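You operate a simulated robot arm through the tools that you are given. There is no shell and no other tool. Be economical: measure what you need, move in short steps, check, and stop when the job is done.

Carry out the task below with a simulated two-armed robot. There is one attempt and no reset: what you move stays moved.

## Task
Carry the card box with both arms and set it on the top of the small table.

Only the result counts: the job must be done as asked and must still hold three seconds after the hand-in. Knocking over, shifting, dropping, spilling or breaking anything else fails it.

## Robot
Two 7-joint arms with two-finger parallel grippers on one trunk, on a base that drives. Base frame: it is fixed to the floor where the robot stands at the start and does not move with it; the origin is under the middle of the robot, x ahead of it, y to its left, z up. Lengths are in m, angles in rad, forces in N, time in s.
The left shoulder is at the start at [0.11, 0.169, 1.234], the right one opposite. With the tool pointing down near the work surface each hand reaches from about 0.32 to 0.7 m from the robot's upright axis, wherever it stands, measured 20 degrees to its own side. Places, roughly: card box (30x22x12 cm) [0.7, -0.1, 0.6]; top of the small table [0.4, -5, 1]. Payload 1.57 kg a hand.
Tool frame (each hand has its own): the origin (TCP) lies between the finger pads and is the grasp point; the fingertips stand 0.03 m ahead of it; z points along the fingers, y is the line along which they close. The gripper opens to 0.08 m. The fingers are 0.017 m wide and 0.012 m thick; the gripper's body (0.04 by 0.082 m) begins 0.08 m behind the TCP.
Orientation is that of the tool frame in the base frame, as [roll, pitch, yaw] about the fixed x, y, z axes, in that order (R = Rz(yaw) Ry(pitch) Rx(roll)). With the fingers straight down and closing along the base's y, the tool's x points along the base's -x, its y along +y and its z along -z.

## Interface
- The arms move only by the tool play_rows. It takes "left_commands", "right_commands" or both (then of equal length, played together; a hand with none holds still); each is a list of rows, each a list of 2 entries, a list of its own where there are three numbers: the shift along the tool's x, y, z in units of 250 mm (1.0 is 250 mm), then the turn, a rotation vector about the tool's x, y, z in units of 120 degrees (1.0 is 120 degrees). In form: [[[x, y, z], [rx, ry, rz]], ...]. A call has 1 to 10 rows; each row is the pose to reach, as a shift and turn from the pose commanded when the call began, along the tool's axes at that moment. "left_jaw" and "right_jaw" are, for a hand that has rows, the gripper command, from -1 (shut) to 1 (fully open), values between in proportion, set as the call begins (left out, the last holds). A call with a number of a shift or a turn outside -1 to 1 is refused whole. Each row takes 0.2 s and may step no farther than 0.05 m and 0.15 rad from the row before; otherwise, or with a gripper value out of range, the whole call is refused. A pose out of reach is approached as far as the arm can. The call stops where the force on the tool passes 40 N (or 10 N more than at its start, if that is more) or the arm is blocked; 0.2 s more then pass. The fingers move at their own pace (about 0.072 m/s each) and stop on an object; they squeeze with about 29 N. The grip force told is the motor's: it shows also when the fingers shut on nothing. Time passes only in rows, and 0.2 s behind the last, so rows that repeat a pose let the fingers close. The reply holds the time, the measured pose of the TCP, the force on the tool along the base axes, the opening and the grip force, in the units named above and with some noise, with the torque about the TCP (base axes, N m) and any sound that the robot's microphone picked up, and new pictures: "pictures" is both (left out), scene, wrist or none (wrist: the cameras of the hands that moved).
- Cameras (640 x 400 px; columns grow to the right, rows downward): "scene" is now at [0.1458, -0.0067, 1.3893]; the picture's right is [-0.13, -0.99, 0.00], its down [-0.87, 0.12, -0.48] and it looks along [0.48, -0.06, -0.88] (base axes); focal length 247 px, centre (320, 200). "left" rides on the left gripper at [0.072, 0.007, -0.122] in its tool frame; the picture's right is [-0.09, 1.00, 0.00], its down [-0.84, -0.08, -0.54] and it looks along [-0.54, -0.05, 0.84] (tool axes); focal length 238 px, centre (320, 200). "right" rides on the right gripper at [0.072, -0.007, -0.122] in its tool frame; the picture's right is [0.09, 1.00, 0.00], its down [-0.84, 0.08, -0.54] and it looks along [-0.54, 0.05, 0.84] (tool axes); focal length 238 px, centre (320, 200). There is no depth. A picture from a camera that has moved, and an enlarged one, comes with that camera's place and axes in the base frame and with its lens. The place of the scene camera against the robot may be out by one fixed shift of up to 0.018 m in any direction.
- move_column(by): slides the trunk up (or, below 0, down) by that many m; the arms and the scene camera ride with it, the base frame stays. It gives what a move gives, with no picture.
- drive_base(legs): drives the robot by 1 to 6 legs, each [ahead, left, turn to the left] in m, m and rad, along the robot's own axes; the way and the turn of a leg run together, so that a leg with both is an arc; at most 1.5 m and 3.142 rad a leg. The arms and the cameras ride along, it lands a little off, and it stops where it bumps. It gives what a move gives, and a new picture of the scene camera.
- pan_tilt(pan, tilt): turns the head with the scene camera to pan (to the left, within 1.501 rad either way) and tilt (down, from -0.506 to 1.204), counted from straight ahead of the robot. It gives what a move gives, and a new picture of the scene camera.
- enlarge(camera, box): a new picture of the part [left, top, right, bottom] of that camera's present view, enlarged. No time passes.
- sign_off(): hands the job in; it is judged then, once.

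Go step by step. Nothing tells you exact positions but the pictures and the camera data: compare them with the known pose of the tool, close in by small moves and look again before you grip or let go. The budget is 120 turns and 260 pictures, counting those below and the enlarged ones. Unless the task says otherwise, let go and move clear before handing in, and close with one line.

The tools are called as name(argument=value, ...) on one line, values as JSON. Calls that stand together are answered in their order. play_rows: Moves the arms, as the interface text tells. Its arguments: {"type":"object","properties":{"left_commands":{"type":"array","items":{"type":"array"}},"left_jaw":{"type":"number"},"right_commands":{"type":"array","items":{"type":"array"}},"right_jaw":{"type":"number"},"pictures":{"type":"string","enum":["both","scene","wrist","none"]}},"required":[]} The other tools are called the same way: move_column (by) slides the trunk up or down; drive_base (legs) drives the base; pan_tilt (pan, tilt) turns the head that bears the scene camera; enlarge (camera, box) takes an enlarged picture of a part of a camera's view; sign_off () hands the job in.

At the start:

```text
t: 0.0
left_eef_pos: [0.43, 0.0628, 0.717]
left_orientation: [-3.141, -0.001, -3.141]
left_force: [-0.1, -0.2, 0.3]
left_ft_torque: [0.0, 0.01, 0.0]
left_grip_width: 0.0801
left_grip_force: 0.1
right_eef_pos: [0.4596, -0.3914, 0.7288]
right_orientation: [3.141, 0.0, -3.141]
right_force: [0.1, 0.0, -0.2]
right_ft_torque: [-0.03, 0.02, -0.01]
right_grip_width: 0.0801
right_grip_force: 0.0
trunk travel left (down, up): [-0.548, 0.342]
robot x, y, heading: [-0.0007, 0.001, 0.001]
head pan, tilt: [-0.134, 1.066]
```

scene: 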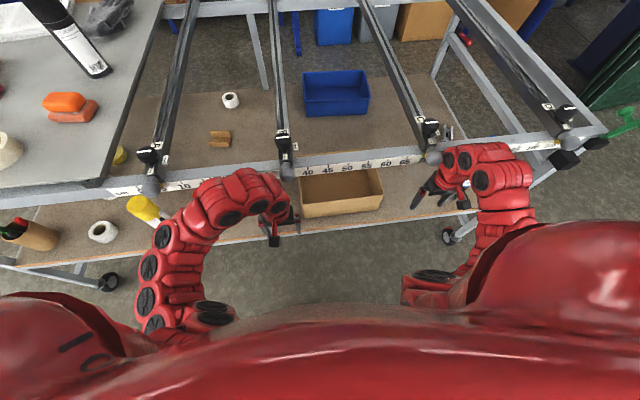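
right: 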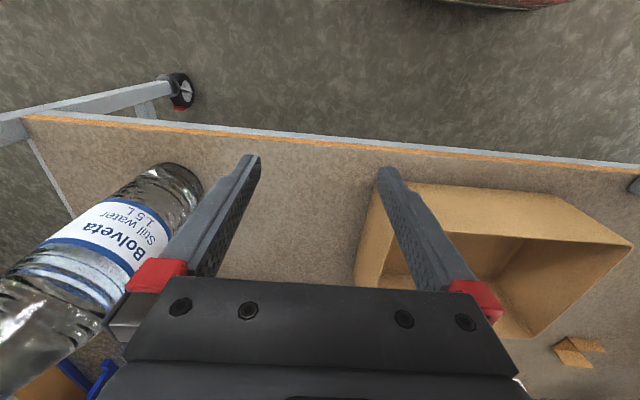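
left: 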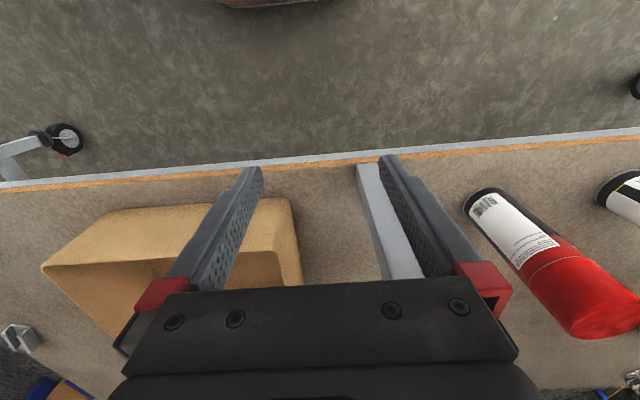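

I see an open card box on a lower shelf, under a frame with a scale beam and rails. I'll look closer before moving.

enlarge(camera="scene", box=[220, 120, 480, 282])

enlarge(camera="left", box=[0, 100, 480, 400])

pan_tilt(pan=-0.13, tilt=0.6)

```text
2.46 times, centred on (350, 201) of scene
camera zoom: at [0.1458, -0.0067, 1.3893], right [-0.13, -0.99, 0.0], down [-0.87, 0.12, -0.48], along [0.48, -0.06, -0.88], focal length 609 px, centre (246, 198)
```

zoom: 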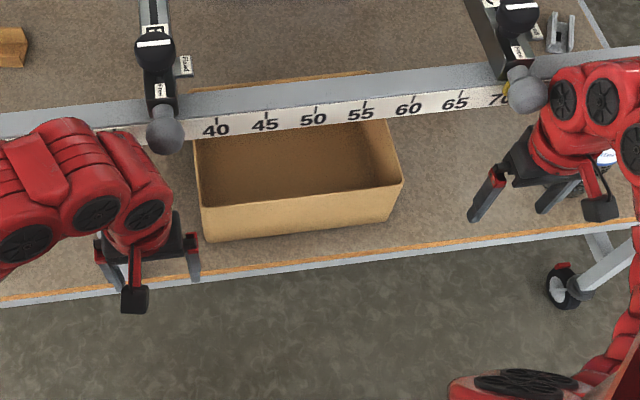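

```text
1.33 times, centred on (240, 250) of left
camera zoom: at [0.3578, 0.069, 0.839], right [0.09, 1.0, 0.0], down [0.84, -0.08, 0.54], along [0.54, -0.05, -0.84], focal length 318 px, centre (427, 133)
```

zoom: 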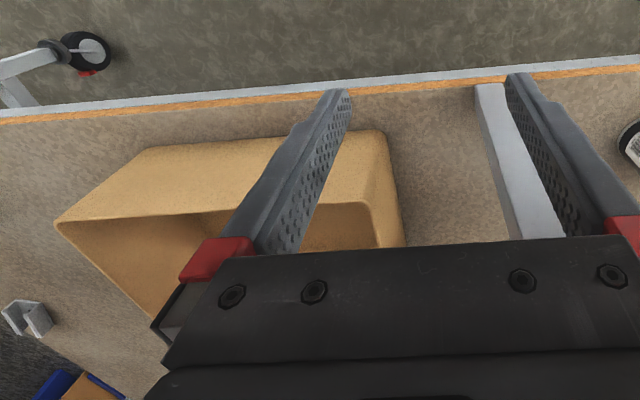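

```text
t: 0.9
left_eef_pos: [0.4303, 0.0628, 0.7183]
left_orientation: [-3.142, 0.0, 3.141]
left_force: [-0.6, 0.3, -0.1]
left_ft_torque: [0.01, -0.01, 0.02]
left_grip_width: 0.0801
left_grip_force: 0.1
right_eef_pos: [0.4594, -0.392, 0.7286]
right_orientation: [3.141, 0.001, -3.14]
right_force: [-0.9, 0.3, -1.4]
right_ft_torque: [0.02, 0.0, 0.01]
right_grip_width: 0.0802
right_grip_force: 0.1
trunk travel left (down, up): [-0.548, 0.342]
robot x, y, heading: [-0.0004, 0.0003, 0.001]
head pan, tilt: [-0.129, 0.6]
camera scene: at [0.1686, -0.0093, 1.4257], right [-0.13, -0.99, 0.0], down [-0.56, 0.07, -0.82], along [0.82, -0.11, -0.57], focal length 247 px, centre (320, 200)
```

scene: 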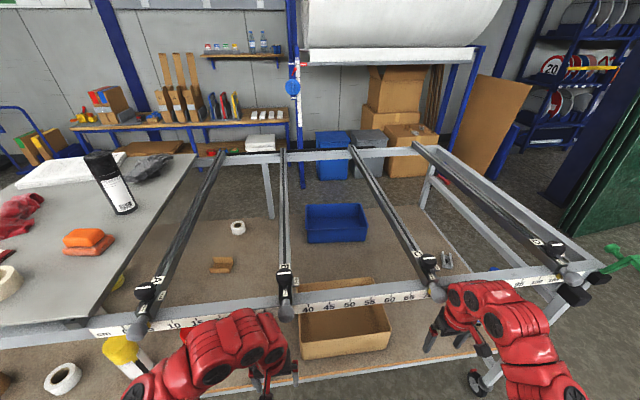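

Triangulating puts the box rim at z≈0.67, the near wall at x≈0.53 and y from about -0.27 to 0.01. A beam hangs over its front at roughly z≈0.8. I'll tilt the hands forward so the wrist cameras show the beam height.

play_rows(left_commands=[[[0, 0, 0], [0, -0.07, 0]], [[0, 0, 0], [0, -0.14, 0]], [[0, 0, 0], [0, -0.21, 0]], [[0, 0, 0], [0, -0.28, 0]], [[0, 0, 0], [0, -0.35, 0]], [[0, 0, 0], [0, -0.35, 0]]], right_commands=[[[0, 0, 0], [0, -0.07, 0]], [[0, 0, 0], [0, -0.14, 0]], [[0, 0, 0], [0, -0.21, 0]], [[0, 0, 0], [0, -0.28, 0]], [[0, 0, 0], [0, -0.35, 0]], [[0, 0, 0], [0, -0.35, 0]]], pictures="both")

```text
t: 2.3
left_eef_pos: [0.4675, 0.0424, 0.6688]
left_orientation: [3.141, 0.732, -3.139]
left_force: [0.3, -0.7, 0.3]
left_ft_torque: [0.0, -0.02, -0.05]
left_grip_width: 0.0803
left_grip_force: 0.0
left hand out of reach, approached as far as the arm can: row 2, 3, 4, 5, 6
right_eef_pos: [0.459, -0.3924, 0.73]
right_orientation: [-3.14, 0.735, -3.138]
right_force: [-0.6, 1.0, -0.7]
right_ft_torque: [-0.04, -0.02, -0.03]
right_grip_width: 0.0802
right_grip_force: 0.2
trunk travel left (down, up): [-0.548, 0.342]
robot x, y, heading: [-0.0012, 0.0012, -0.002]
head pan, tilt: [-0.129, 0.6]
camera scene: at [0.1671, -0.0085, 1.4258], right [-0.13, -0.99, 0.0], down [-0.56, 0.07, -0.83], along [0.82, -0.11, -0.56], focal length 247 px, centre (320, 200)
camera right: at [0.3235, -0.3994, 0.7723], right [-0.07, 1.0, -0.06], down [0.26, 0.08, 0.96], along [0.96, 0.05, -0.26], focal length 238 px, centre (320, 200)
camera left: at [0.3317, 0.0493, 0.7115], right [0.07, 1.0, 0.06], down [0.26, -0.08, 0.96], along [0.96, -0.05, -0.26], focal length 238 px, centre (320, 200)
```

scene: 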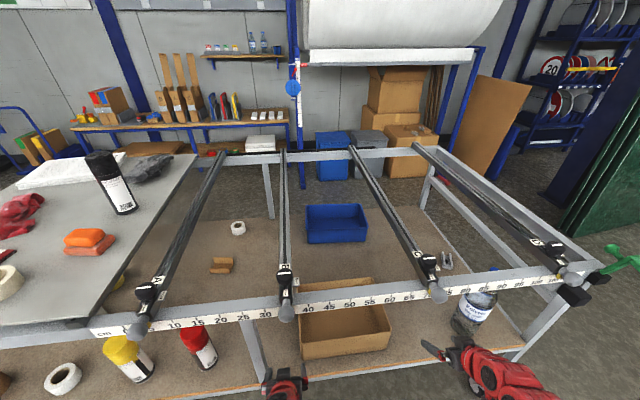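
right: 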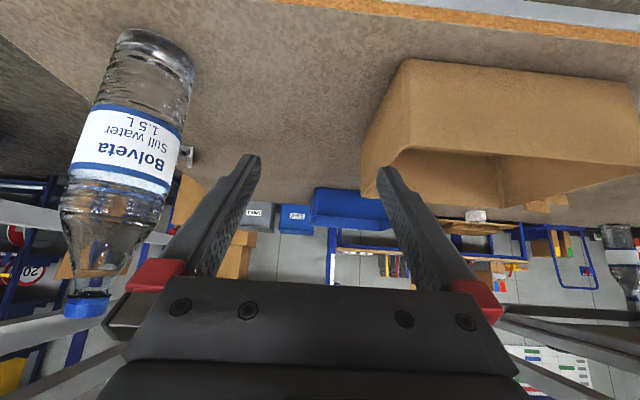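
left: 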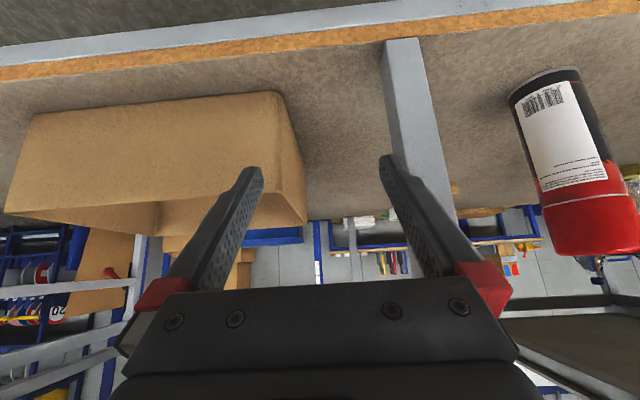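

The beam underside looks to be around z≈0.86, front at x≈0.5, with a post left of the box at y≈0.12 and a water bottle far right. I'll zoom in to refine the box corners.

enlarge(camera="right", box=[340, 0, 640, 220])

enlarge(camera="left", box=[0, 20, 480, 320])

enlarge(camera="scene", box=[220, 250, 540, 400])

```text
1.82 times, centred on (490, 110) of right
camera zoom: at [0.3235, -0.3994, 0.7723], right [-0.07, 1.0, -0.06], down [0.26, 0.08, 0.96], along [0.96, 0.05, -0.26], focal length 433 px, centre (11, 364)
```

zoom: 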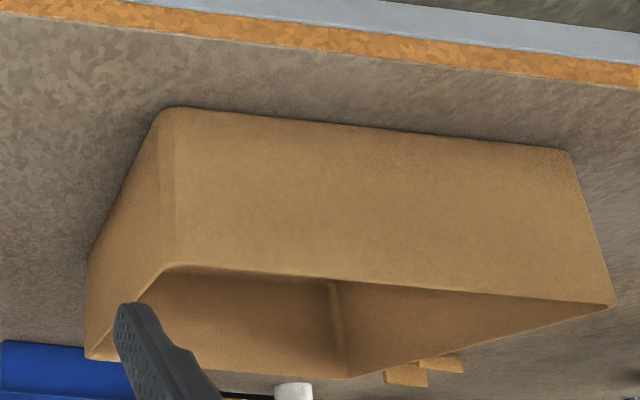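

```text
1.33 times, centred on (240, 170) of left
camera zoom: at [0.3317, 0.0493, 0.7115], right [0.07, 1.0, 0.06], down [0.26, -0.08, 0.96], along [0.96, -0.05, -0.26], focal length 318 px, centre (427, 240)
```

zoom: 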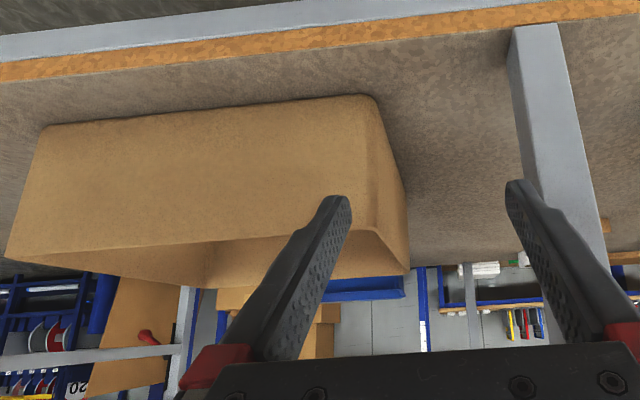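

```text
2.00 times, centred on (380, 325) of scene
camera zoom: at [0.1671, -0.0085, 1.4258], right [-0.13, -0.99, 0.0], down [-0.56, 0.07, -0.83], along [0.82, -0.11, -0.56], focal length 495 px, centre (200, -50)
```

zoom: 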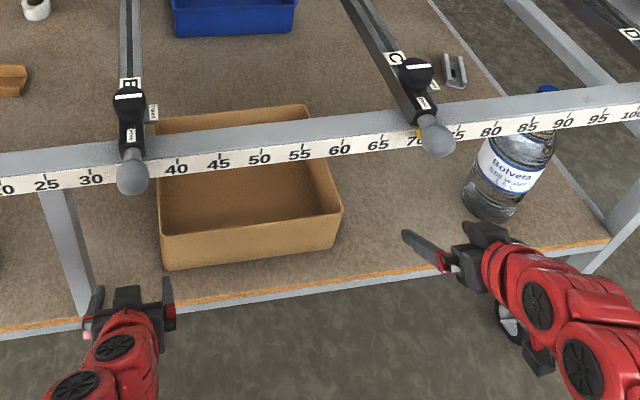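

Consistent estimate: near wall x≈0.56, rim z≈0.637, side walls at y≈0.0 and y≈-0.29, and the beam's lower front edge near (0.51, 0.85). I'll bring both tilted hands to pre-grasp poses in line with the side walls.

play_rows(left_commands=[[[-0.036, -0.04, 0.005], [0, 0, 0]], [[-0.072, -0.08, 0.01], [0, 0, 0]], [[-0.108, -0.12, 0.015], [0, 0, 0]], [[-0.143, -0.16, 0.021], [0, 0, 0]], [[-0.143, -0.16, 0.021], [0, 0, 0]]], right_commands=[[[-0.014, 0.104, 0.046], [0, 0, 0]], [[-0.028, 0.208, 0.092], [0, 0, 0]], [[-0.042, 0.312, 0.138], [0, 0, 0]], [[-0.055, 0.416, 0.184], [0, 0, 0]], [[-0.055, 0.416, 0.184], [0, 0, 0]]], pictures="both")

```text
t: 3.5
left_eef_pos: [0.4984, 0.004, 0.6912]
left_orientation: [-3.14, 0.733, -3.141]
left_force: [-1.3, 0.0, -1.6]
left_ft_torque: [0.01, 0.0, 0.0]
left_grip_width: 0.08
left_grip_force: 0.2
right_eef_pos: [0.501, -0.2868, 0.7044]
right_orientation: [-3.14, 0.733, 3.141]
right_force: [0.0, -0.8, -0.1]
right_ft_torque: [0.0, 0.03, 0.04]
right_grip_width: 0.08
right_grip_force: 0.0
trunk travel left (down, up): [-0.548, 0.342]
robot x, y, heading: [0.001, -0.0012, 0.005]
head pan, tilt: [-0.129, 0.6]
camera scene: at [0.1684, -0.0094, 1.4258], right [-0.13, -0.99, 0.0], down [-0.56, 0.07, -0.83], along [0.82, -0.11, -0.56], focal length 247 px, centre (320, 200)
camera right: at [0.3656, -0.2953, 0.7468], right [-0.07, 1.0, -0.06], down [0.26, 0.08, 0.96], along [0.96, 0.05, -0.26], focal length 238 px, centre (320, 200)
camera left: at [0.362, 0.0098, 0.7328], right [0.07, 1.0, 0.06], down [0.26, -0.08, 0.96], along [0.96, -0.05, -0.26], focal length 238 px, centre (320, 200)
```

scene: 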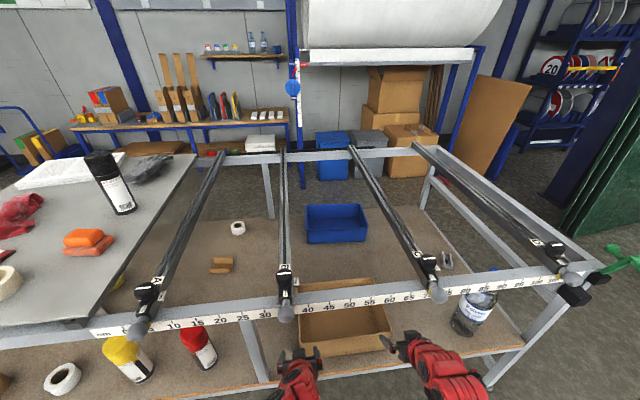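
right: 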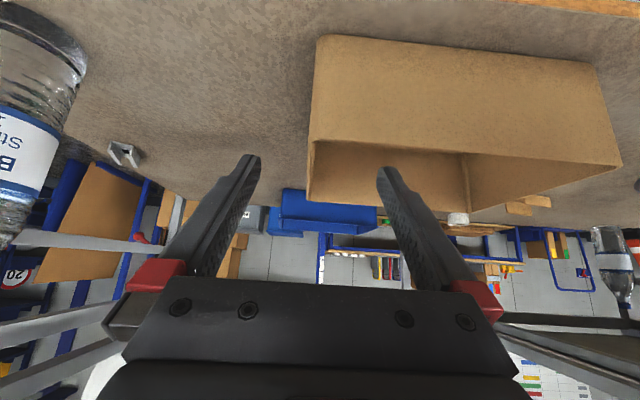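
left: 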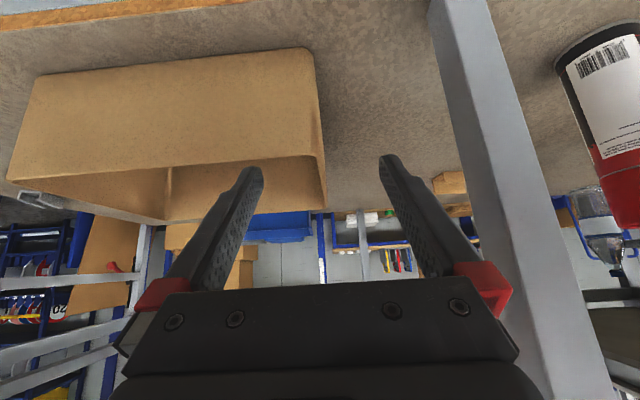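

The corners confirm: right wall y≈-0.293, left wall y≈0.0, rim z≈0.637. Now I'll advance along the fingers so they straddle the side walls.

play_rows(left_commands=[[[-0.104, -0.024, 0.0], [0, 0, 0]], [[-0.104, -0.024, 0.1], [0, 0, 0]], [[-0.104, -0.024, 0.2], [0, 0, 0]], [[-0.104, -0.024, 0.3], [0, 0, 0]], [[-0.104, -0.024, 0.4], [0, 0, 0]], [[-0.104, -0.024, 0.492], [0, 0, 0]], [[-0.104, -0.024, 0.492], [0, 0, 0]]], right_commands=[[[-0.06, -0.017, 0.0], [0, 0, 0]], [[-0.06, -0.017, 0.1], [0, 0, 0]], [[-0.06, -0.017, 0.2], [0, 0, 0]], [[-0.06, -0.017, 0.3], [0, 0, 0]], [[-0.06, -0.017, 0.42], [0, 0, 0]], [[-0.06, -0.017, 0.524], [0, 0, 0]], [[-0.06, -0.017, 0.524], [0, 0, 0]]], pictures="both")

```text
t: 5.1
left_eef_pos: [0.5996, -0.003, 0.6178]
left_orientation: [3.141, 0.734, 3.141]
left_force: [-0.4, -1.0, 0.3]
left_ft_torque: [-0.01, 0.01, 0.01]
left_grip_width: 0.08
left_grip_force: 0.1
right_eef_pos: [0.6, -0.293, 0.6167]
right_orientation: [-3.141, 0.732, -3.139]
right_force: [0.3, 0.1, 0.1]
right_ft_torque: [0.0, 0.0, 0.02]
right_grip_width: 0.08
right_grip_force: 0.1
trunk travel left (down, up): [-0.548, 0.342]
robot x, y, heading: [-0.0002, -0.0012, -0.0]
head pan, tilt: [-0.129, 0.6]
camera scene: at [0.1681, -0.0092, 1.4259], right [-0.13, -0.99, 0.0], down [-0.56, 0.07, -0.83], along [0.82, -0.11, -0.56], focal length 247 px, centre (320, 200)
camera right: at [0.4645, -0.3007, 0.6593], right [-0.07, 1.0, -0.06], down [0.26, 0.08, 0.96], along [0.96, 0.05, -0.26], focal length 238 px, centre (320, 200)
camera left: at [0.4635, 0.0035, 0.6596], right [0.07, 1.0, 0.06], down [0.26, -0.08, 0.96], along [0.96, -0.05, -0.26], focal length 238 px, centre (320, 200)
```

scene: 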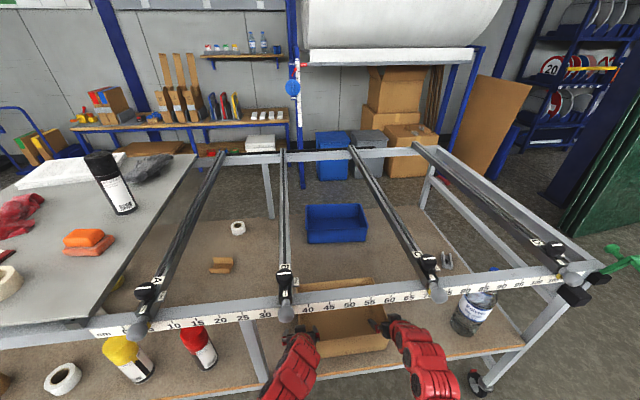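
right: 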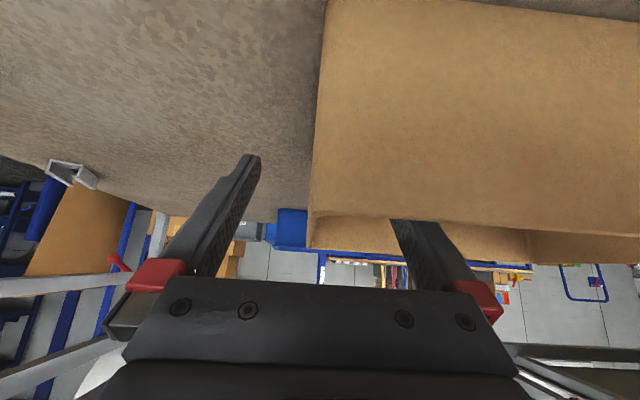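
left: 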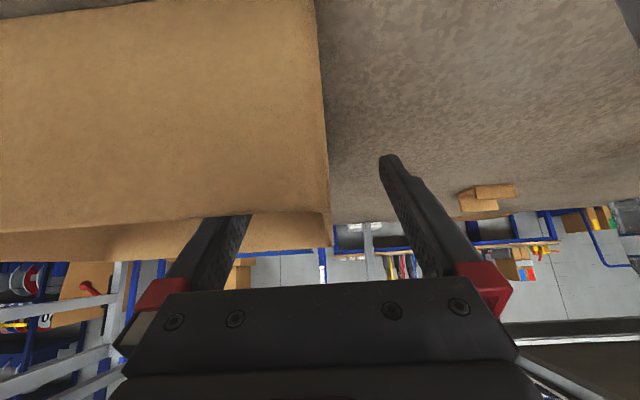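

Each hand straddles its side wall with one finger inside. Closing both grippers.

play_rows(left_commands=[[[0, 0, 0], [0, 0, 0]], [[0, 0, 0], [0, 0, 0]], [[0, 0, 0], [0, 0, 0]], [[0, 0, 0], [0, 0, 0]], [[0, 0, 0], [0, 0, 0]]], right_commands=[[[0, 0, 0], [0, 0, 0]], [[0, 0, 0], [0, 0, 0]], [[0, 0, 0], [0, 0, 0]], [[0, 0, 0], [0, 0, 0]], [[0, 0, 0], [0, 0, 0]]], left_jaw=-1, right_jaw=-1, pictures="wrist")

```text
t: 6.3
left_eef_pos: [0.6009, -0.0002, 0.6181]
left_orientation: [3.134, 0.734, -3.141]
left_force: [-0.8, 39.9, 6.7]
left_ft_torque: [-1.1, 0.17, -1.41]
left_grip_width: 0.0043
left_grip_force: 24.5
right_eef_pos: [0.5988, -0.2952, 0.6164]
right_orientation: [-3.133, 0.732, -3.138]
right_force: [2.1, -39.5, 0.4]
right_ft_torque: [0.87, -0.22, 0.94]
right_grip_width: 0.0037
right_grip_force: 24.4
trunk travel left (down, up): [-0.548, 0.342]
robot x, y, heading: [-0.0012, 0.001, -0.003]
head pan, tilt: [-0.129, 0.6]
camera right: at [0.4638, -0.3032, 0.6596], right [-0.07, 1.0, -0.07], down [0.26, 0.08, 0.96], along [0.96, 0.05, -0.26], focal length 238 px, centre (320, 200)
camera left: at [0.4638, 0.006, 0.6593], right [0.06, 1.0, 0.07], down [0.26, -0.08, 0.96], along [0.96, -0.04, -0.26], focal length 238 px, centre (320, 200)
```

right: 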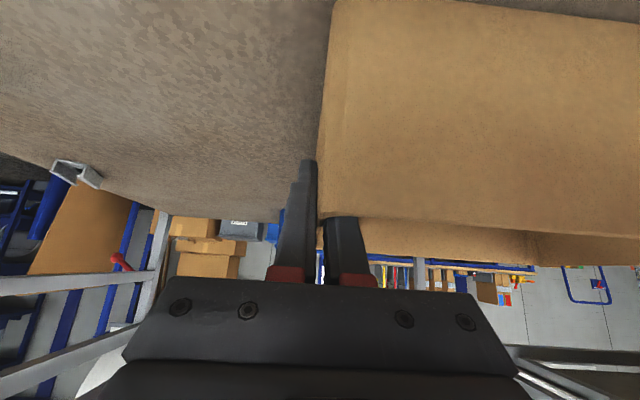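
left: 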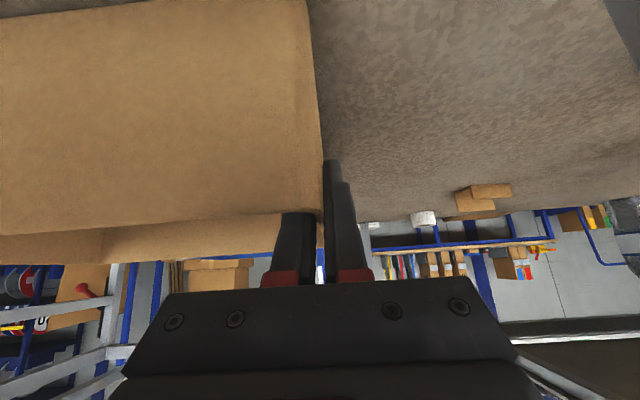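

Both hold the walls, but are stretched sideways (±40 N), so I'll ease each hand outward a few mm.

play_rows(left_commands=[[[0, 0.012, 0], [0, 0, 0]], [[0, 0.016, 0], [0, 0, 0]], [[0, 0.016, 0], [0, 0, 0]]], right_commands=[[[0, -0.012, 0], [0, 0, 0]], [[0, -0.016, 0], [0, 0, 0]], [[0, -0.016, 0], [0, 0, 0]]], pictures="none")

```text
t: 7.1
left_eef_pos: [0.5989, -0.0008, 0.6176]
left_orientation: [-3.139, 0.732, -3.14]
left_force: [-0.7, 23.0, 2.3]
left_ft_torque: [-0.1, -0.21, -0.28]
left_grip_width: 0.0036
left_grip_force: 24.1
right_eef_pos: [0.5983, -0.2953, 0.6154]
right_orientation: [-3.14, 0.733, -3.139]
right_force: [1.6, -22.7, 0.1]
right_ft_torque: [0.07, 0.32, 0.07]
right_grip_width: 0.0039
right_grip_force: 24.9
trunk travel left (down, up): [-0.548, 0.342]
robot x, y, heading: [0.0002, -0.0008, -0.003]
head pan, tilt: [-0.129, 0.6]
```

play_rows(left_commands=[[[0, 0.012, 0], [0, 0, 0]], [[0, 0.018, 0], [0, 0, 0]], [[0, 0.018, 0], [0, 0, 0]]], right_commands=[[[0, -0.012, 0], [0, 0, 0]], [[0, -0.018, 0], [0, 0, 0]], [[0, -0.018, 0], [0, 0, 0]]], pictures="none")

```text
t: 7.9
left_eef_pos: [0.5992, -0.0003, 0.6188]
left_orientation: [-3.129, 0.735, -3.138]
left_force: [1.2, -32.9, -0.1]
left_ft_torque: [1.1, 0.22, 1.4]
left_grip_width: 0.0045
left_grip_force: 24.9
right_eef_pos: [0.5992, -0.2966, 0.6171]
right_orientation: [3.131, 0.73, -3.142]
right_force: [-1.3, 33.3, 0.0]
right_ft_torque: [-1.04, -0.09, -1.16]
right_grip_width: 0.0041
right_grip_force: 24.6
trunk travel left (down, up): [-0.548, 0.342]
robot x, y, heading: [0.0037, -0.0004, 0.001]
head pan, tilt: [-0.129, 0.6]
```

Slightly overshot; I'll back by about 1.8 mm each.

play_rows(left_commands=[[[0, -0.007, 0], [0, 0, 0]], [[0, -0.007, 0], [0, 0, 0]]], right_commands=[[[0, 0.007, 0], [0, 0, 0]], [[0, 0.007, 0], [0, 0, 0]]], pictures="none")

```text
t: 8.5
left_eef_pos: [0.601, 0.0001, 0.6181]
left_orientation: [-3.133, 0.734, -3.139]
left_force: [-0.4, -42.8, 0.0]
left_ft_torque: [0.98, -0.33, 1.18]
left_grip_width: 0.0041
left_grip_force: 24.5
right_eef_pos: [0.5992, -0.2961, 0.6176]
right_orientation: [3.133, 0.733, 3.14]
right_force: [0.6, 43.6, 0.3]
right_ft_torque: [-1.02, 0.39, -1.18]
right_grip_width: 0.0042
right_grip_force: 25.0
trunk travel left (down, up): [-0.548, 0.342]
robot x, y, heading: [0.0056, 0.0008, 0.002]
head pan, tilt: [-0.129, 0.6]
```

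play_rows(left_commands=[[[0, -0.008, 0], [0, 0, 0]], [[0, -0.008, 0], [0, 0, 0]], [[0, -0.008, 0], [0, 0, 0]]], right_commands=[[[0, 0.008, 0], [0, 0, 0]], [[0, 0.008, 0], [0, 0, 0]], [[0, 0.008, 0], [0, 0, 0]]], pictures="none")

```text
t: 9.3
left_eef_pos: [0.5988, -0.0001, 0.6174]
left_orientation: [-3.138, 0.733, -3.14]
left_force: [-1.2, -33.4, 6.3]
left_ft_torque: [0.33, 0.17, 0.37]
left_grip_width: 0.0037
left_grip_force: 24.3
right_eef_pos: [0.5989, -0.2953, 0.6161]
right_orientation: [3.138, 0.734, -3.141]
right_force: [1.9, 33.2, -1.2]
right_ft_torque: [-0.86, 0.11, -1.03]
right_grip_width: 0.0039
right_grip_force: 24.5
trunk travel left (down, up): [-0.548, 0.342]
robot x, y, heading: [0.0022, 0.0016, 0.001]
head pan, tilt: [-0.129, 0.6]
```

play_rows(left_commands=[[[0, -0.008, 0], [0, 0, 0]], [[0, -0.008, 0], [0, 0, 0]], [[0, -0.008, 0], [0, 0, 0]]], right_commands=[[[0, 0.008, 0], [0, 0, 0]], [[0, 0.008, 0], [0, 0, 0]], [[0, 0.008, 0], [0, 0, 0]]], pictures="none")

```text
t: 10.1
left_eef_pos: [0.6006, 0.0005, 0.617]
left_orientation: [3.139, 0.736, 3.141]
left_force: [-5.1, -7.4, 13.2]
left_ft_torque: [-0.82, 0.43, -0.9]
left_grip_width: 0.0039
left_grip_force: 24.6
right_eef_pos: [0.5989, -0.2957, 0.6161]
right_orientation: [-3.139, 0.731, -3.14]
right_force: [6.2, 7.7, -2.8]
right_ft_torque: [-0.25, -0.25, -0.35]
right_grip_width: 0.0038
right_grip_force: 24.2
trunk travel left (down, up): [-0.548, 0.342]
robot x, y, heading: [-0.0015, -0.0005, -0.001]
head pan, tilt: [-0.129, 0.6]
```

Sideways load is relaxed. Now drag the box toward the robot by 0.12 m with the base (centre stays over the shelf).

drive_base(legs=[[-0.12, 0, 0]])

```text
t: 11.3
left_eef_pos: [0.4818, 0.0009, 0.6181]
left_orientation: [3.139, 0.734, -3.141]
left_force: [-2.3, 12.8, 9.8]
left_ft_torque: [-0.86, 0.41, -1.04]
left_grip_width: 0.0042
left_grip_force: 24.3
right_eef_pos: [0.4807, -0.2958, 0.6179]
right_orientation: [-3.137, 0.734, -3.141]
right_force: [2.1, -11.5, -1.7]
right_ft_torque: [-0.04, -0.57, 0.0]
right_grip_width: 0.0038
right_grip_force: 24.5
trunk travel left (down, up): [-0.548, 0.342]
robot x, y, heading: [-0.12, 0.0012, -0.003]
head pan, tilt: [-0.129, 0.6]
camera scene: at [0.0495, -0.0094, 1.4259], right [-0.13, -0.99, 0.0], down [-0.56, 0.07, -0.83], along [0.82, -0.11, -0.56], focal length 247 px, centre (320, 200)
```

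scene: 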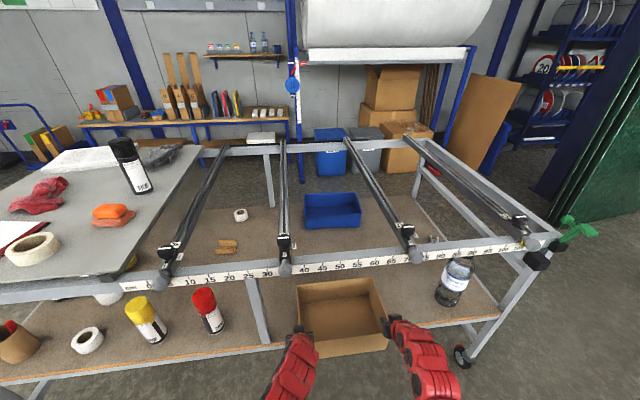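

The box followed. I'll zoom to find its centre before regripping at mid-length.

enlarge(camera="scene", box=[240, 240, 480, 390])

```text
2.67 times, centred on (360, 315) of scene
camera zoom: at [0.0495, -0.0094, 1.4259], right [-0.13, -0.99, 0.0], down [-0.56, 0.07, -0.83], along [0.82, -0.11, -0.56], focal length 659 px, centre (213, -107)
```

zoom: 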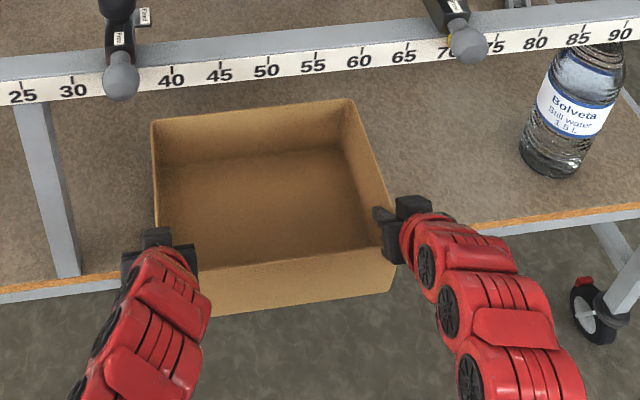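

Box centre is at x≈0.545. I'll open, slide the straddling fingers forward along the walls to mid-length and a bit deeper, then look.

play_rows(left_commands=[[[0, 0, 0], [0, 0, 0]], [[0, 0, 0], [0, 0, 0]], [[0, 0, 0], [0, 0, 0]], [[-0.053, 0, 0.069], [0, 0, 0]], [[-0.106, 0, 0.138], [0, 0, 0]], [[-0.158, 0, 0.207], [0, 0, 0]], [[-0.158, 0, 0.207], [0, 0, 0]]], right_commands=[[[0, 0, 0], [0, 0, 0]], [[0, 0, 0], [0, 0, 0]], [[0, 0, 0], [0, 0, 0]], [[-0.053, 0, 0.069], [0, 0, 0]], [[-0.106, 0, 0.138], [0, 0, 0]], [[-0.158, 0, 0.207], [0, 0, 0]], [[-0.158, 0, 0.207], [0, 0, 0]]], left_jaw=0.2, right_jaw=0.2, pictures="both")

```text
t: 12.9
left_eef_pos: [0.5459, 0.0004, 0.6054]
left_orientation: [3.139, 0.733, -3.141]
left_force: [0.8, 0.0, 0.0]
left_ft_torque: [-0.04, 0.01, 0.02]
left_grip_width: 0.0481
left_grip_force: 0.1
right_eef_pos: [0.5456, -0.2947, 0.6046]
right_orientation: [-3.137, 0.734, -3.14]
right_force: [-0.9, -0.7, -0.3]
right_ft_torque: [-0.04, 0.0, -0.01]
right_grip_width: 0.0481
right_grip_force: 0.1
trunk travel left (down, up): [-0.548, 0.342]
robot x, y, heading: [-0.12, 0.0019, 0.001]
head pan, tilt: [-0.129, 0.6]
camera scene: at [0.05, -0.0093, 1.4259], right [-0.13, -0.99, 0.0], down [-0.56, 0.07, -0.83], along [0.82, -0.11, -0.56], focal length 247 px, centre (320, 200)
camera right: at [0.4104, -0.3031, 0.6481], right [-0.07, 1.0, -0.06], down [0.26, 0.08, 0.96], along [0.96, 0.05, -0.26], focal length 238 px, centre (320, 200)
camera left: at [0.4103, 0.0077, 0.6469], right [0.07, 1.0, 0.06], down [0.26, -0.08, 0.96], along [0.96, -0.05, -0.26], focal length 238 px, centre (320, 200)
```

scene: 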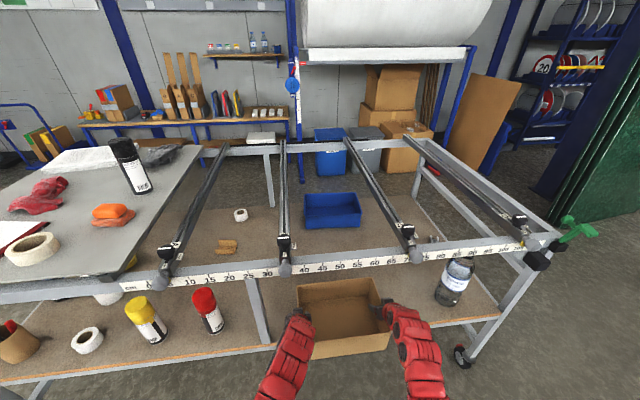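
right: 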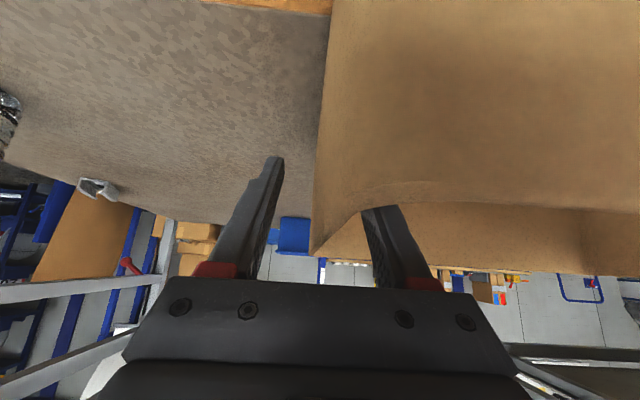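
left: 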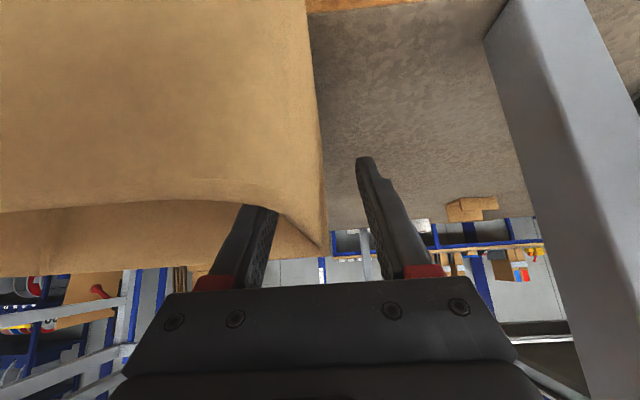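

Good straddle at mid-length. Closing again.

play_rows(left_commands=[[[0, 0, 0], [0, 0, 0]], [[0, 0, 0], [0, 0, 0]], [[0, 0, 0], [0, 0, 0]], [[0, 0, 0], [0, 0, 0]]], right_commands=[[[0, 0, 0], [0, 0, 0]], [[0, 0, 0], [0, 0, 0]], [[0, 0, 0], [0, 0, 0]], [[0, 0, 0], [0, 0, 0]]], left_jaw=-1, right_jaw=-1, pictures="none")

```text
t: 13.9
left_eef_pos: [0.5457, 0.0002, 0.6051]
left_orientation: [3.138, 0.731, 3.14]
left_force: [-2.6, 2.1, 1.5]
left_ft_torque: [-0.8, 0.05, -0.79]
left_grip_width: 0.0036
left_grip_force: 24.5
right_eef_pos: [0.5457, -0.2945, 0.6054]
right_orientation: [-3.138, 0.734, -3.139]
right_force: [1.8, -0.8, 0.2]
right_ft_torque: [0.39, -0.14, 0.25]
right_grip_width: 0.0036
right_grip_force: 24.2
trunk travel left (down, up): [-0.548, 0.342]
robot x, y, heading: [-0.119, -0.0009, -0.001]
head pan, tilt: [-0.129, 0.6]
```

Clean, relaxed grip. Lift 2 cm with the column.

move_column(by=0.02)

enlarge(camera="scene", box=[240, 240, 480, 390])

```text
t: 14.6
left_eef_pos: [0.5461, 0.0006, 0.624]
left_orientation: [3.14, 0.733, -3.14]
left_force: [-1.8, 1.4, 1.5]
left_ft_torque: [-0.42, -0.35, -0.51]
left_grip_width: 0.0038
left_grip_force: 24.4
right_eef_pos: [0.546, -0.2947, 0.6253]
right_orientation: [-3.139, 0.733, -3.141]
right_force: [4.0, 0.1, 0.2]
right_ft_torque: [0.13, 0.4, -0.13]
right_grip_width: 0.0029
right_grip_force: 23.9
trunk travel left (down, up): [-0.568, 0.322]
robot x, y, heading: [-0.1184, -0.0005, -0.003]
head pan, tilt: [-0.129, 0.6]
```

```text
2.67 times, centred on (360, 315) of scene
camera zoom: at [0.0508, -0.0093, 1.4458], right [-0.13, -0.99, 0.0], down [-0.56, 0.07, -0.82], along [0.82, -0.11, -0.57], focal length 659 px, centre (213, -107)
```

zoom: 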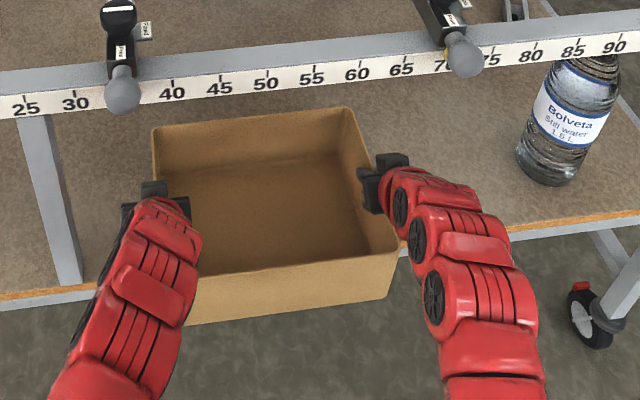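

Lifted and level. Back off 0.35 m to clear the frame.

drive_base(legs=[[-0.35, 0, 0]])

pan_tilt(pan=-1.4, tilt=0.3)

```text
t: 16.9
left_eef_pos: [0.2007, 0.0009, 0.6259]
left_orientation: [3.14, 0.732, 3.142]
left_force: [-2.0, -2.8, 0.9]
left_ft_torque: [-0.39, -0.06, -0.52]
left_grip_width: 0.0037
left_grip_force: 24.6
right_eef_pos: [0.1996, -0.2952, 0.6255]
right_orientation: [-3.138, 0.732, -3.139]
right_force: [2.3, 2.0, -0.8]
right_ft_torque: [0.01, 0.08, -0.16]
right_grip_width: 0.0037
right_grip_force: 24.9
trunk travel left (down, up): [-0.568, 0.322]
robot x, y, heading: [-0.4633, -0.0055, 0.002]
head pan, tilt: [-0.129, 0.6]
camera scene: at [-0.2958, -0.0095, 1.4458], right [-0.13, -0.99, 0.0], down [-0.56, 0.07, -0.83], along [0.82, -0.11, -0.56], focal length 247 px, centre (320, 200)
```

scene: 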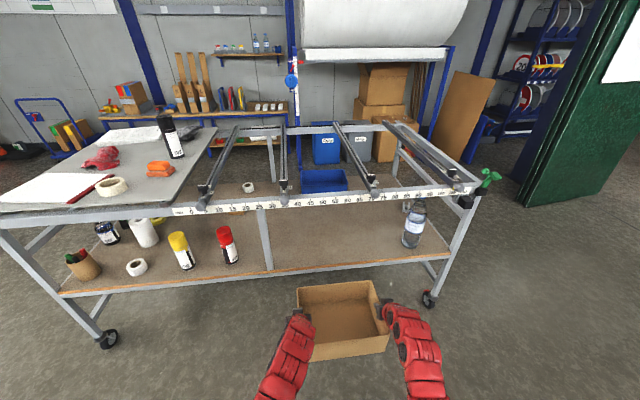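

```text
t: 18.3
left_eef_pos: [0.2008, 0.0013, 0.6256]
left_orientation: [3.138, 0.734, -3.14]
left_force: [-2.7, 0.5, 0.7]
left_ft_torque: [-0.4, 0.01, -0.54]
left_grip_width: 0.0036
left_grip_force: 24.7
right_eef_pos: [0.2005, -0.2952, 0.625]
right_orientation: [-3.137, 0.733, 3.141]
right_force: [1.9, -0.8, -0.7]
right_ft_torque: [0.01, 0.01, -0.13]
right_grip_width: 0.0038
right_grip_force: 24.8
trunk travel left (down, up): [-0.568, 0.322]
robot x, y, heading: [-0.4638, 0.0007, -0.001]
head pan, tilt: [-1.4, 0.3]
camera scene: at [-0.3665, -0.0902, 1.4732], right [-0.99, -0.17, 0.0], down [-0.05, 0.29, -0.96], along [0.16, -0.94, -0.3], focal length 247 px, centre (320, 200)
```

scene: 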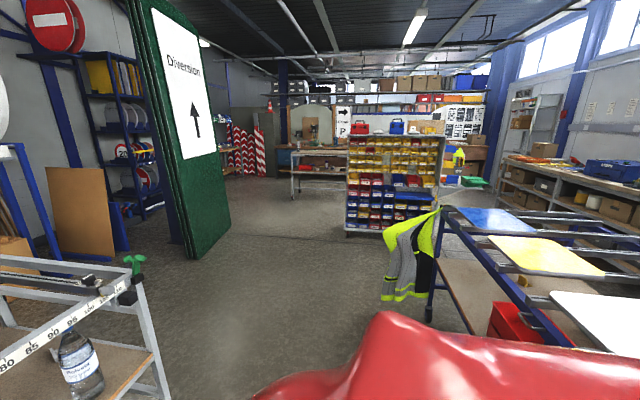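

Box is clear of the frame. I'll zoom in on where the small table should be.

enlarge(camera="scene", box=[220, 90, 460, 240])

```text
2.67 times, centred on (340, 165) of scene
camera zoom: at [-0.3665, -0.0902, 1.4732], right [-0.99, -0.17, 0.0], down [-0.05, 0.29, -0.96], along [0.16, -0.94, -0.3], focal length 659 px, centre (267, 293)
```

zoom: 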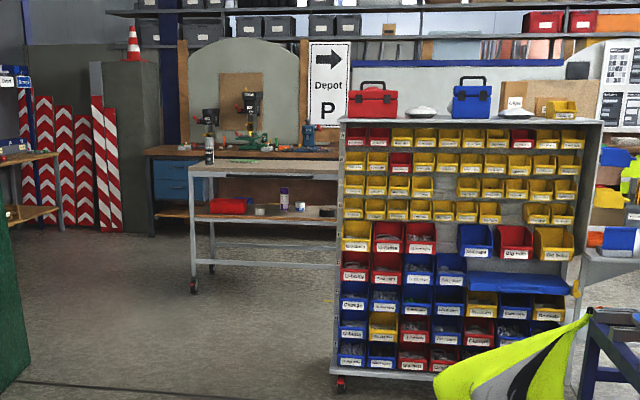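

The small wheeled table stands behind the bin rack, with front edge at y≈-4.7 and left front leg at x≈1.0, and a can near its left end. I'll turn right in place, then look.

drive_base(legs=[[0, 0, -0.8], [0, 0, -0.77]])

pan_tilt(pan=0, tilt=0.5)

```text
t: 22.8
left_eef_pos: [-0.4586, -0.6642, 0.6243]
left_orientation: [3.14, 0.731, 1.578]
left_force: [-0.9, 0.3, 0.4]
left_ft_torque: [0.04, 0.4, -0.48]
left_grip_width: 0.0036
left_grip_force: 24.5
right_eef_pos: [-0.7553, -0.6656, 0.6242]
right_orientation: [3.141, 0.731, 1.577]
right_force: [0.1, -1.2, -0.4]
right_ft_torque: [-0.03, -0.02, -0.13]
right_grip_width: 0.0037
right_grip_force: 25.2
trunk travel left (down, up): [-0.568, 0.322]
robot x, y, heading: [-0.4649, -0.0011, -1.568]
head pan, tilt: [-1.4, 0.3]
camera scene: at [-0.5547, -0.095, 1.4732], right [-0.18, 0.98, 0.0], down [0.29, 0.05, -0.96], along [-0.94, -0.17, -0.3], focal length 247 px, centre (320, 200)
```

scene: 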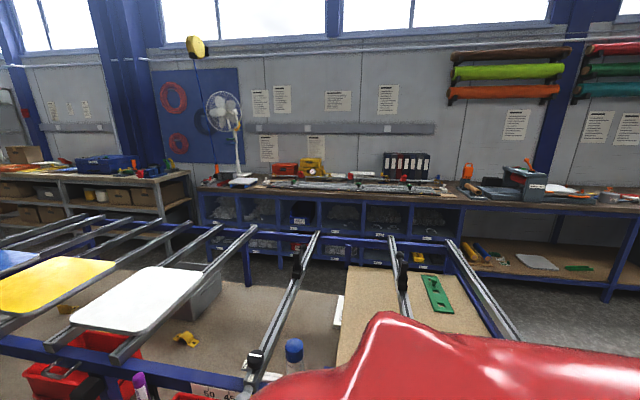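

```text
t: 24.4
left_eef_pos: [-0.459, -0.6647, 0.6253]
left_orientation: [3.138, 0.733, 1.577]
left_force: [-0.3, 1.7, 0.5]
left_ft_torque: [0.07, 0.37, -0.48]
left_grip_width: 0.0037
left_grip_force: 24.4
right_eef_pos: [-0.755, -0.6662, 0.6252]
right_orientation: [-3.138, 0.733, 1.578]
right_force: [-0.2, -2.9, -0.2]
right_ft_torque: [-0.08, -0.01, -0.18]
right_grip_width: 0.0037
right_grip_force: 24.7
trunk travel left (down, up): [-0.568, 0.322]
robot x, y, heading: [-0.4639, 0.0001, -1.563]
head pan, tilt: [0.0, 0.499]
camera scene: at [-0.4621, -0.1696, 1.4548], right [-1.0, -0.01, 0.0], down [0.0, 0.48, -0.88], along [0.0, -0.88, -0.48], focal length 247 px, centre (320, 200)
```

scene: 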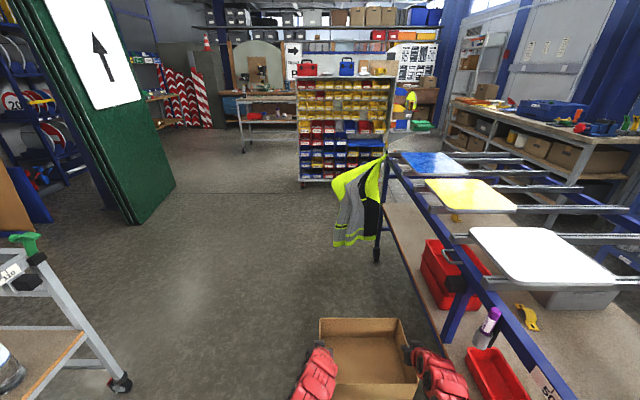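

The blue table with the vest is close on the right and the white frame is on the left. I'll strafe left into the middle of the passage (x≈0), then go ahead.

drive_base(legs=[[0, 0.46, 0], [1.2, 0, 0]])

```text
t: 32.8
left_eef_pos: [0.0159, -1.8634, 0.6246]
left_orientation: [3.138, 0.734, 1.582]
left_force: [0.3, 1.3, -0.1]
left_ft_torque: [-0.09, 0.35, -0.49]
left_grip_width: 0.004
left_grip_force: 24.8
right_eef_pos: [-0.2797, -1.8663, 0.624]
right_orientation: [-3.138, 0.734, 1.584]
right_force: [-0.1, -2.7, 0.0]
right_ft_torque: [0.03, 0.0, -0.12]
right_grip_width: 0.0036
right_grip_force: 24.6
trunk travel left (down, up): [-0.568, 0.322]
robot x, y, heading: [0.0075, -1.2008, -1.554]
head pan, tilt: [0.0, 0.499]
camera scene: at [0.0107, -1.3694, 1.4548], right [-1.0, -0.01, 0.0], down [-0.01, 0.48, -0.88], along [0.01, -0.88, -0.48], focal length 247 px, centre (320, 200)
```

scene: 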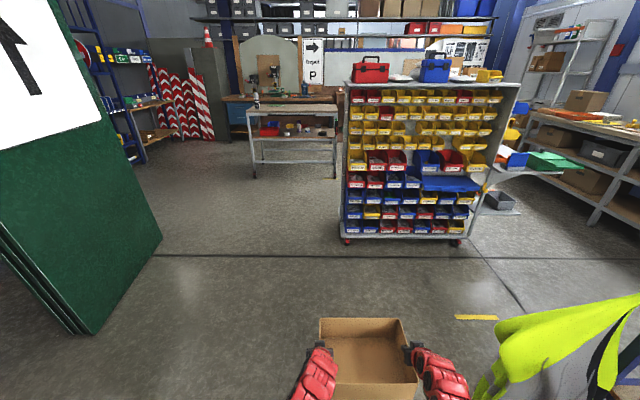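

The table is fully visible: front legs at x≈1.02 and -0.19, y≈-4.73. I'll strafe left 0.4 to centre on it and advance, then inspect its top.

drive_base(legs=[[0, 0.4, -0.016], [1.3, 0, 0], [0.5, 0, 0]])

move_column(by=0.32)

enlarge(camera="scene", box=[0, 0, 640, 400])

```text
t: 44.0
left_eef_pos: [0.4021, -3.676, 0.6246]
left_orientation: [3.138, 0.731, 1.572]
left_force: [0.6, 2.0, 0.6]
left_ft_torque: [0.01, 0.37, -0.49]
left_grip_width: 0.0034
left_grip_force: 24.5
right_eef_pos: [0.1045, -3.6754, 0.624]
right_orientation: [-3.139, 0.731, 1.572]
right_force: [0.4, -1.9, -0.5]
right_ft_torque: [-0.01, -0.06, -0.08]
right_grip_width: 0.0037
right_grip_force: 24.6
trunk travel left (down, up): [-0.568, 0.322]
robot x, y, heading: [0.4019, -3.0106, -1.573]
head pan, tilt: [0.0, 0.499]
camera scene: at [0.4021, -3.1814, 1.4547], right [-1.0, 0.0, 0.0], down [0.0, 0.48, -0.88], along [0.0, -0.88, -0.48], focal length 247 px, centre (320, 200)
```

scene: 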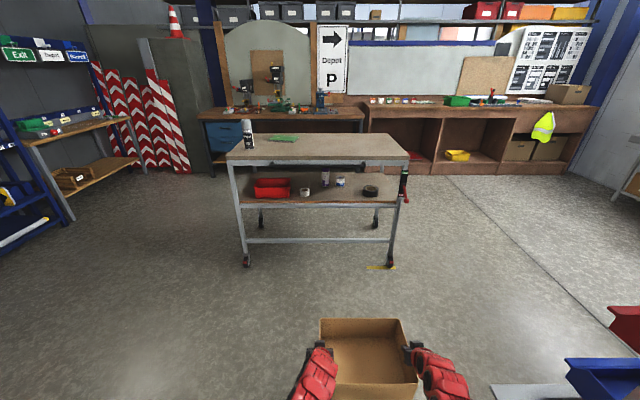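

```text
t: 47.2
left_eef_pos: [0.4027, -3.6762, 0.9448]
left_orientation: [3.139, 0.733, 1.57]
left_force: [1.0, 2.1, -0.1]
left_ft_torque: [-0.05, 0.29, -0.48]
left_grip_width: 0.0038
left_grip_force: 24.3
right_eef_pos: [0.1051, -3.6742, 0.9439]
right_orientation: [-3.14, 0.733, 1.57]
right_force: [-0.4, -2.0, -1.3]
right_ft_torque: [0.05, -0.07, -0.09]
right_grip_width: 0.0037
right_grip_force: 25.3
trunk travel left (down, up): [-0.888, 0.002]
robot x, y, heading: [0.4006, -3.0095, -1.574]
head pan, tilt: [0.0, 0.499]
```

```text
1.00 times, centred on (320, 200) of scene (not enlarged: the box is as wide or as high as the picture)
camera zoom: at [0.4021, -3.1809, 1.7748], right [-1.0, 0.0, 0.0], down [0.0, 0.48, -0.88], along [0.0, -0.88, -0.48], focal length 247 px, centre (320, 200)
```

zoom: 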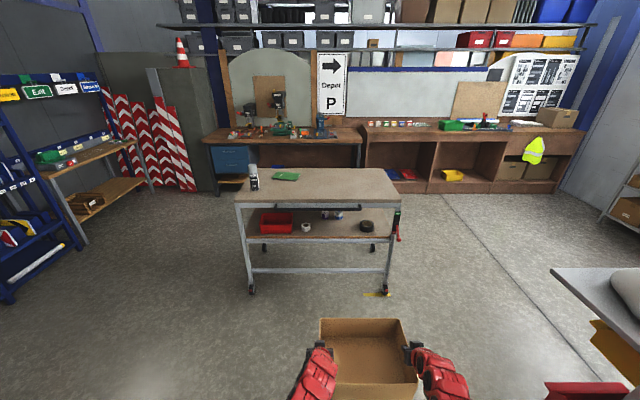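

Tabletop measures z≈0.92, y from -4.70 to about -5.39, with a can and a green item at x>0.6 and the right half free. I'll raise both hands 0.15 m together before approaching.

play_rows(left_commands=[[[-0.05, 0, -0.056], [0, 0, 0]], [[-0.1, 0, -0.112], [0, 0, 0]], [[-0.15, 0, -0.167], [0, 0, 0]], [[-0.2, 0, -0.223], [0, 0, 0]], [[-0.25, 0, -0.279], [0, 0, 0]], [[-0.3, 0, -0.335], [0, 0, 0]], [[-0.35, 0, -0.39], [0, 0, 0]], [[-0.401, 0, -0.446], [0, 0, 0]], [[-0.401, 0, -0.446], [0, 0, 0]]], right_commands=[[[-0.05, 0, -0.056], [0, 0, 0]], [[-0.1, 0, -0.112], [0, 0, 0]], [[-0.15, 0, -0.167], [0, 0, 0]], [[-0.2, 0, -0.223], [0, 0, 0]], [[-0.25, 0, -0.279], [0, 0, 0]], [[-0.3, 0, -0.335], [0, 0, 0]], [[-0.35, 0, -0.39], [0, 0, 0]], [[-0.401, 0, -0.446], [0, 0, 0]], [[-0.401, 0, -0.446], [0, 0, 0]]], pictures="both")

```text
t: 49.2
left_eef_pos: [0.4021, -3.6766, 1.093]
left_orientation: [3.14, 0.732, 1.571]
left_force: [1.2, 2.0, 1.0]
left_ft_torque: [-0.41, 0.44, -0.46]
left_grip_width: 0.0034
left_grip_force: 24.7
right_eef_pos: [0.1062, -3.6749, 1.095]
right_orientation: [-3.137, 0.733, 1.571]
right_force: [-2.0, -1.7, -1.9]
right_ft_torque: [0.37, -0.03, -0.03]
right_grip_width: 0.0036
right_grip_force: 24.5
trunk travel left (down, up): [-0.888, 0.002]
robot x, y, heading: [0.3989, -3.0107, -1.568]
head pan, tilt: [0.0, 0.499]
camera scene: at [0.4021, -3.1809, 1.7748], right [-1.0, 0.0, 0.0], down [0.0, 0.48, -0.88], along [0.0, -0.88, -0.48], focal length 247 px, centre (320, 200)
camera right: at [0.0994, -3.5417, 1.1382], right [1.0, 0.07, -0.06], down [0.08, -0.26, 0.96], along [0.05, -0.96, -0.26], focal length 238 px, centre (320, 200)
camera left: at [0.4071, -3.5406, 1.1364], right [1.0, -0.07, 0.06], down [-0.08, -0.26, 0.96], along [-0.05, -0.96, -0.26], focal length 238 px, centre (320, 200)
```

scene: 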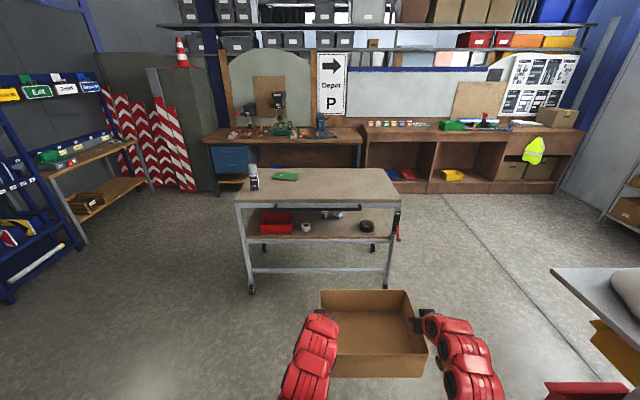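
right: 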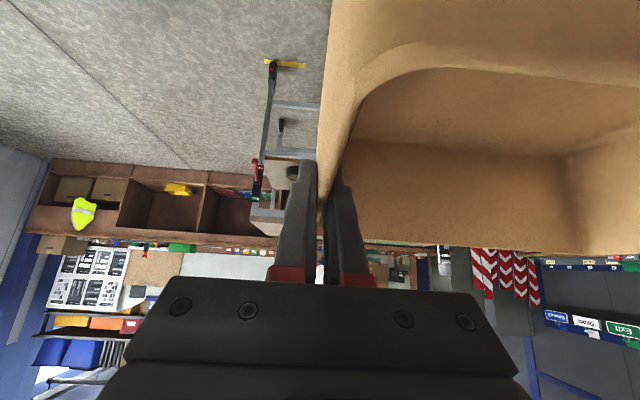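
left: 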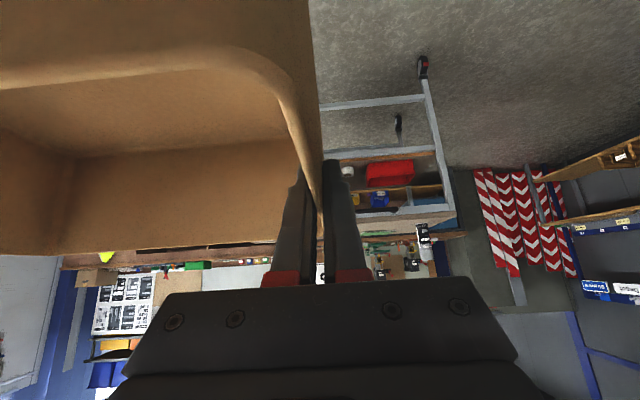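

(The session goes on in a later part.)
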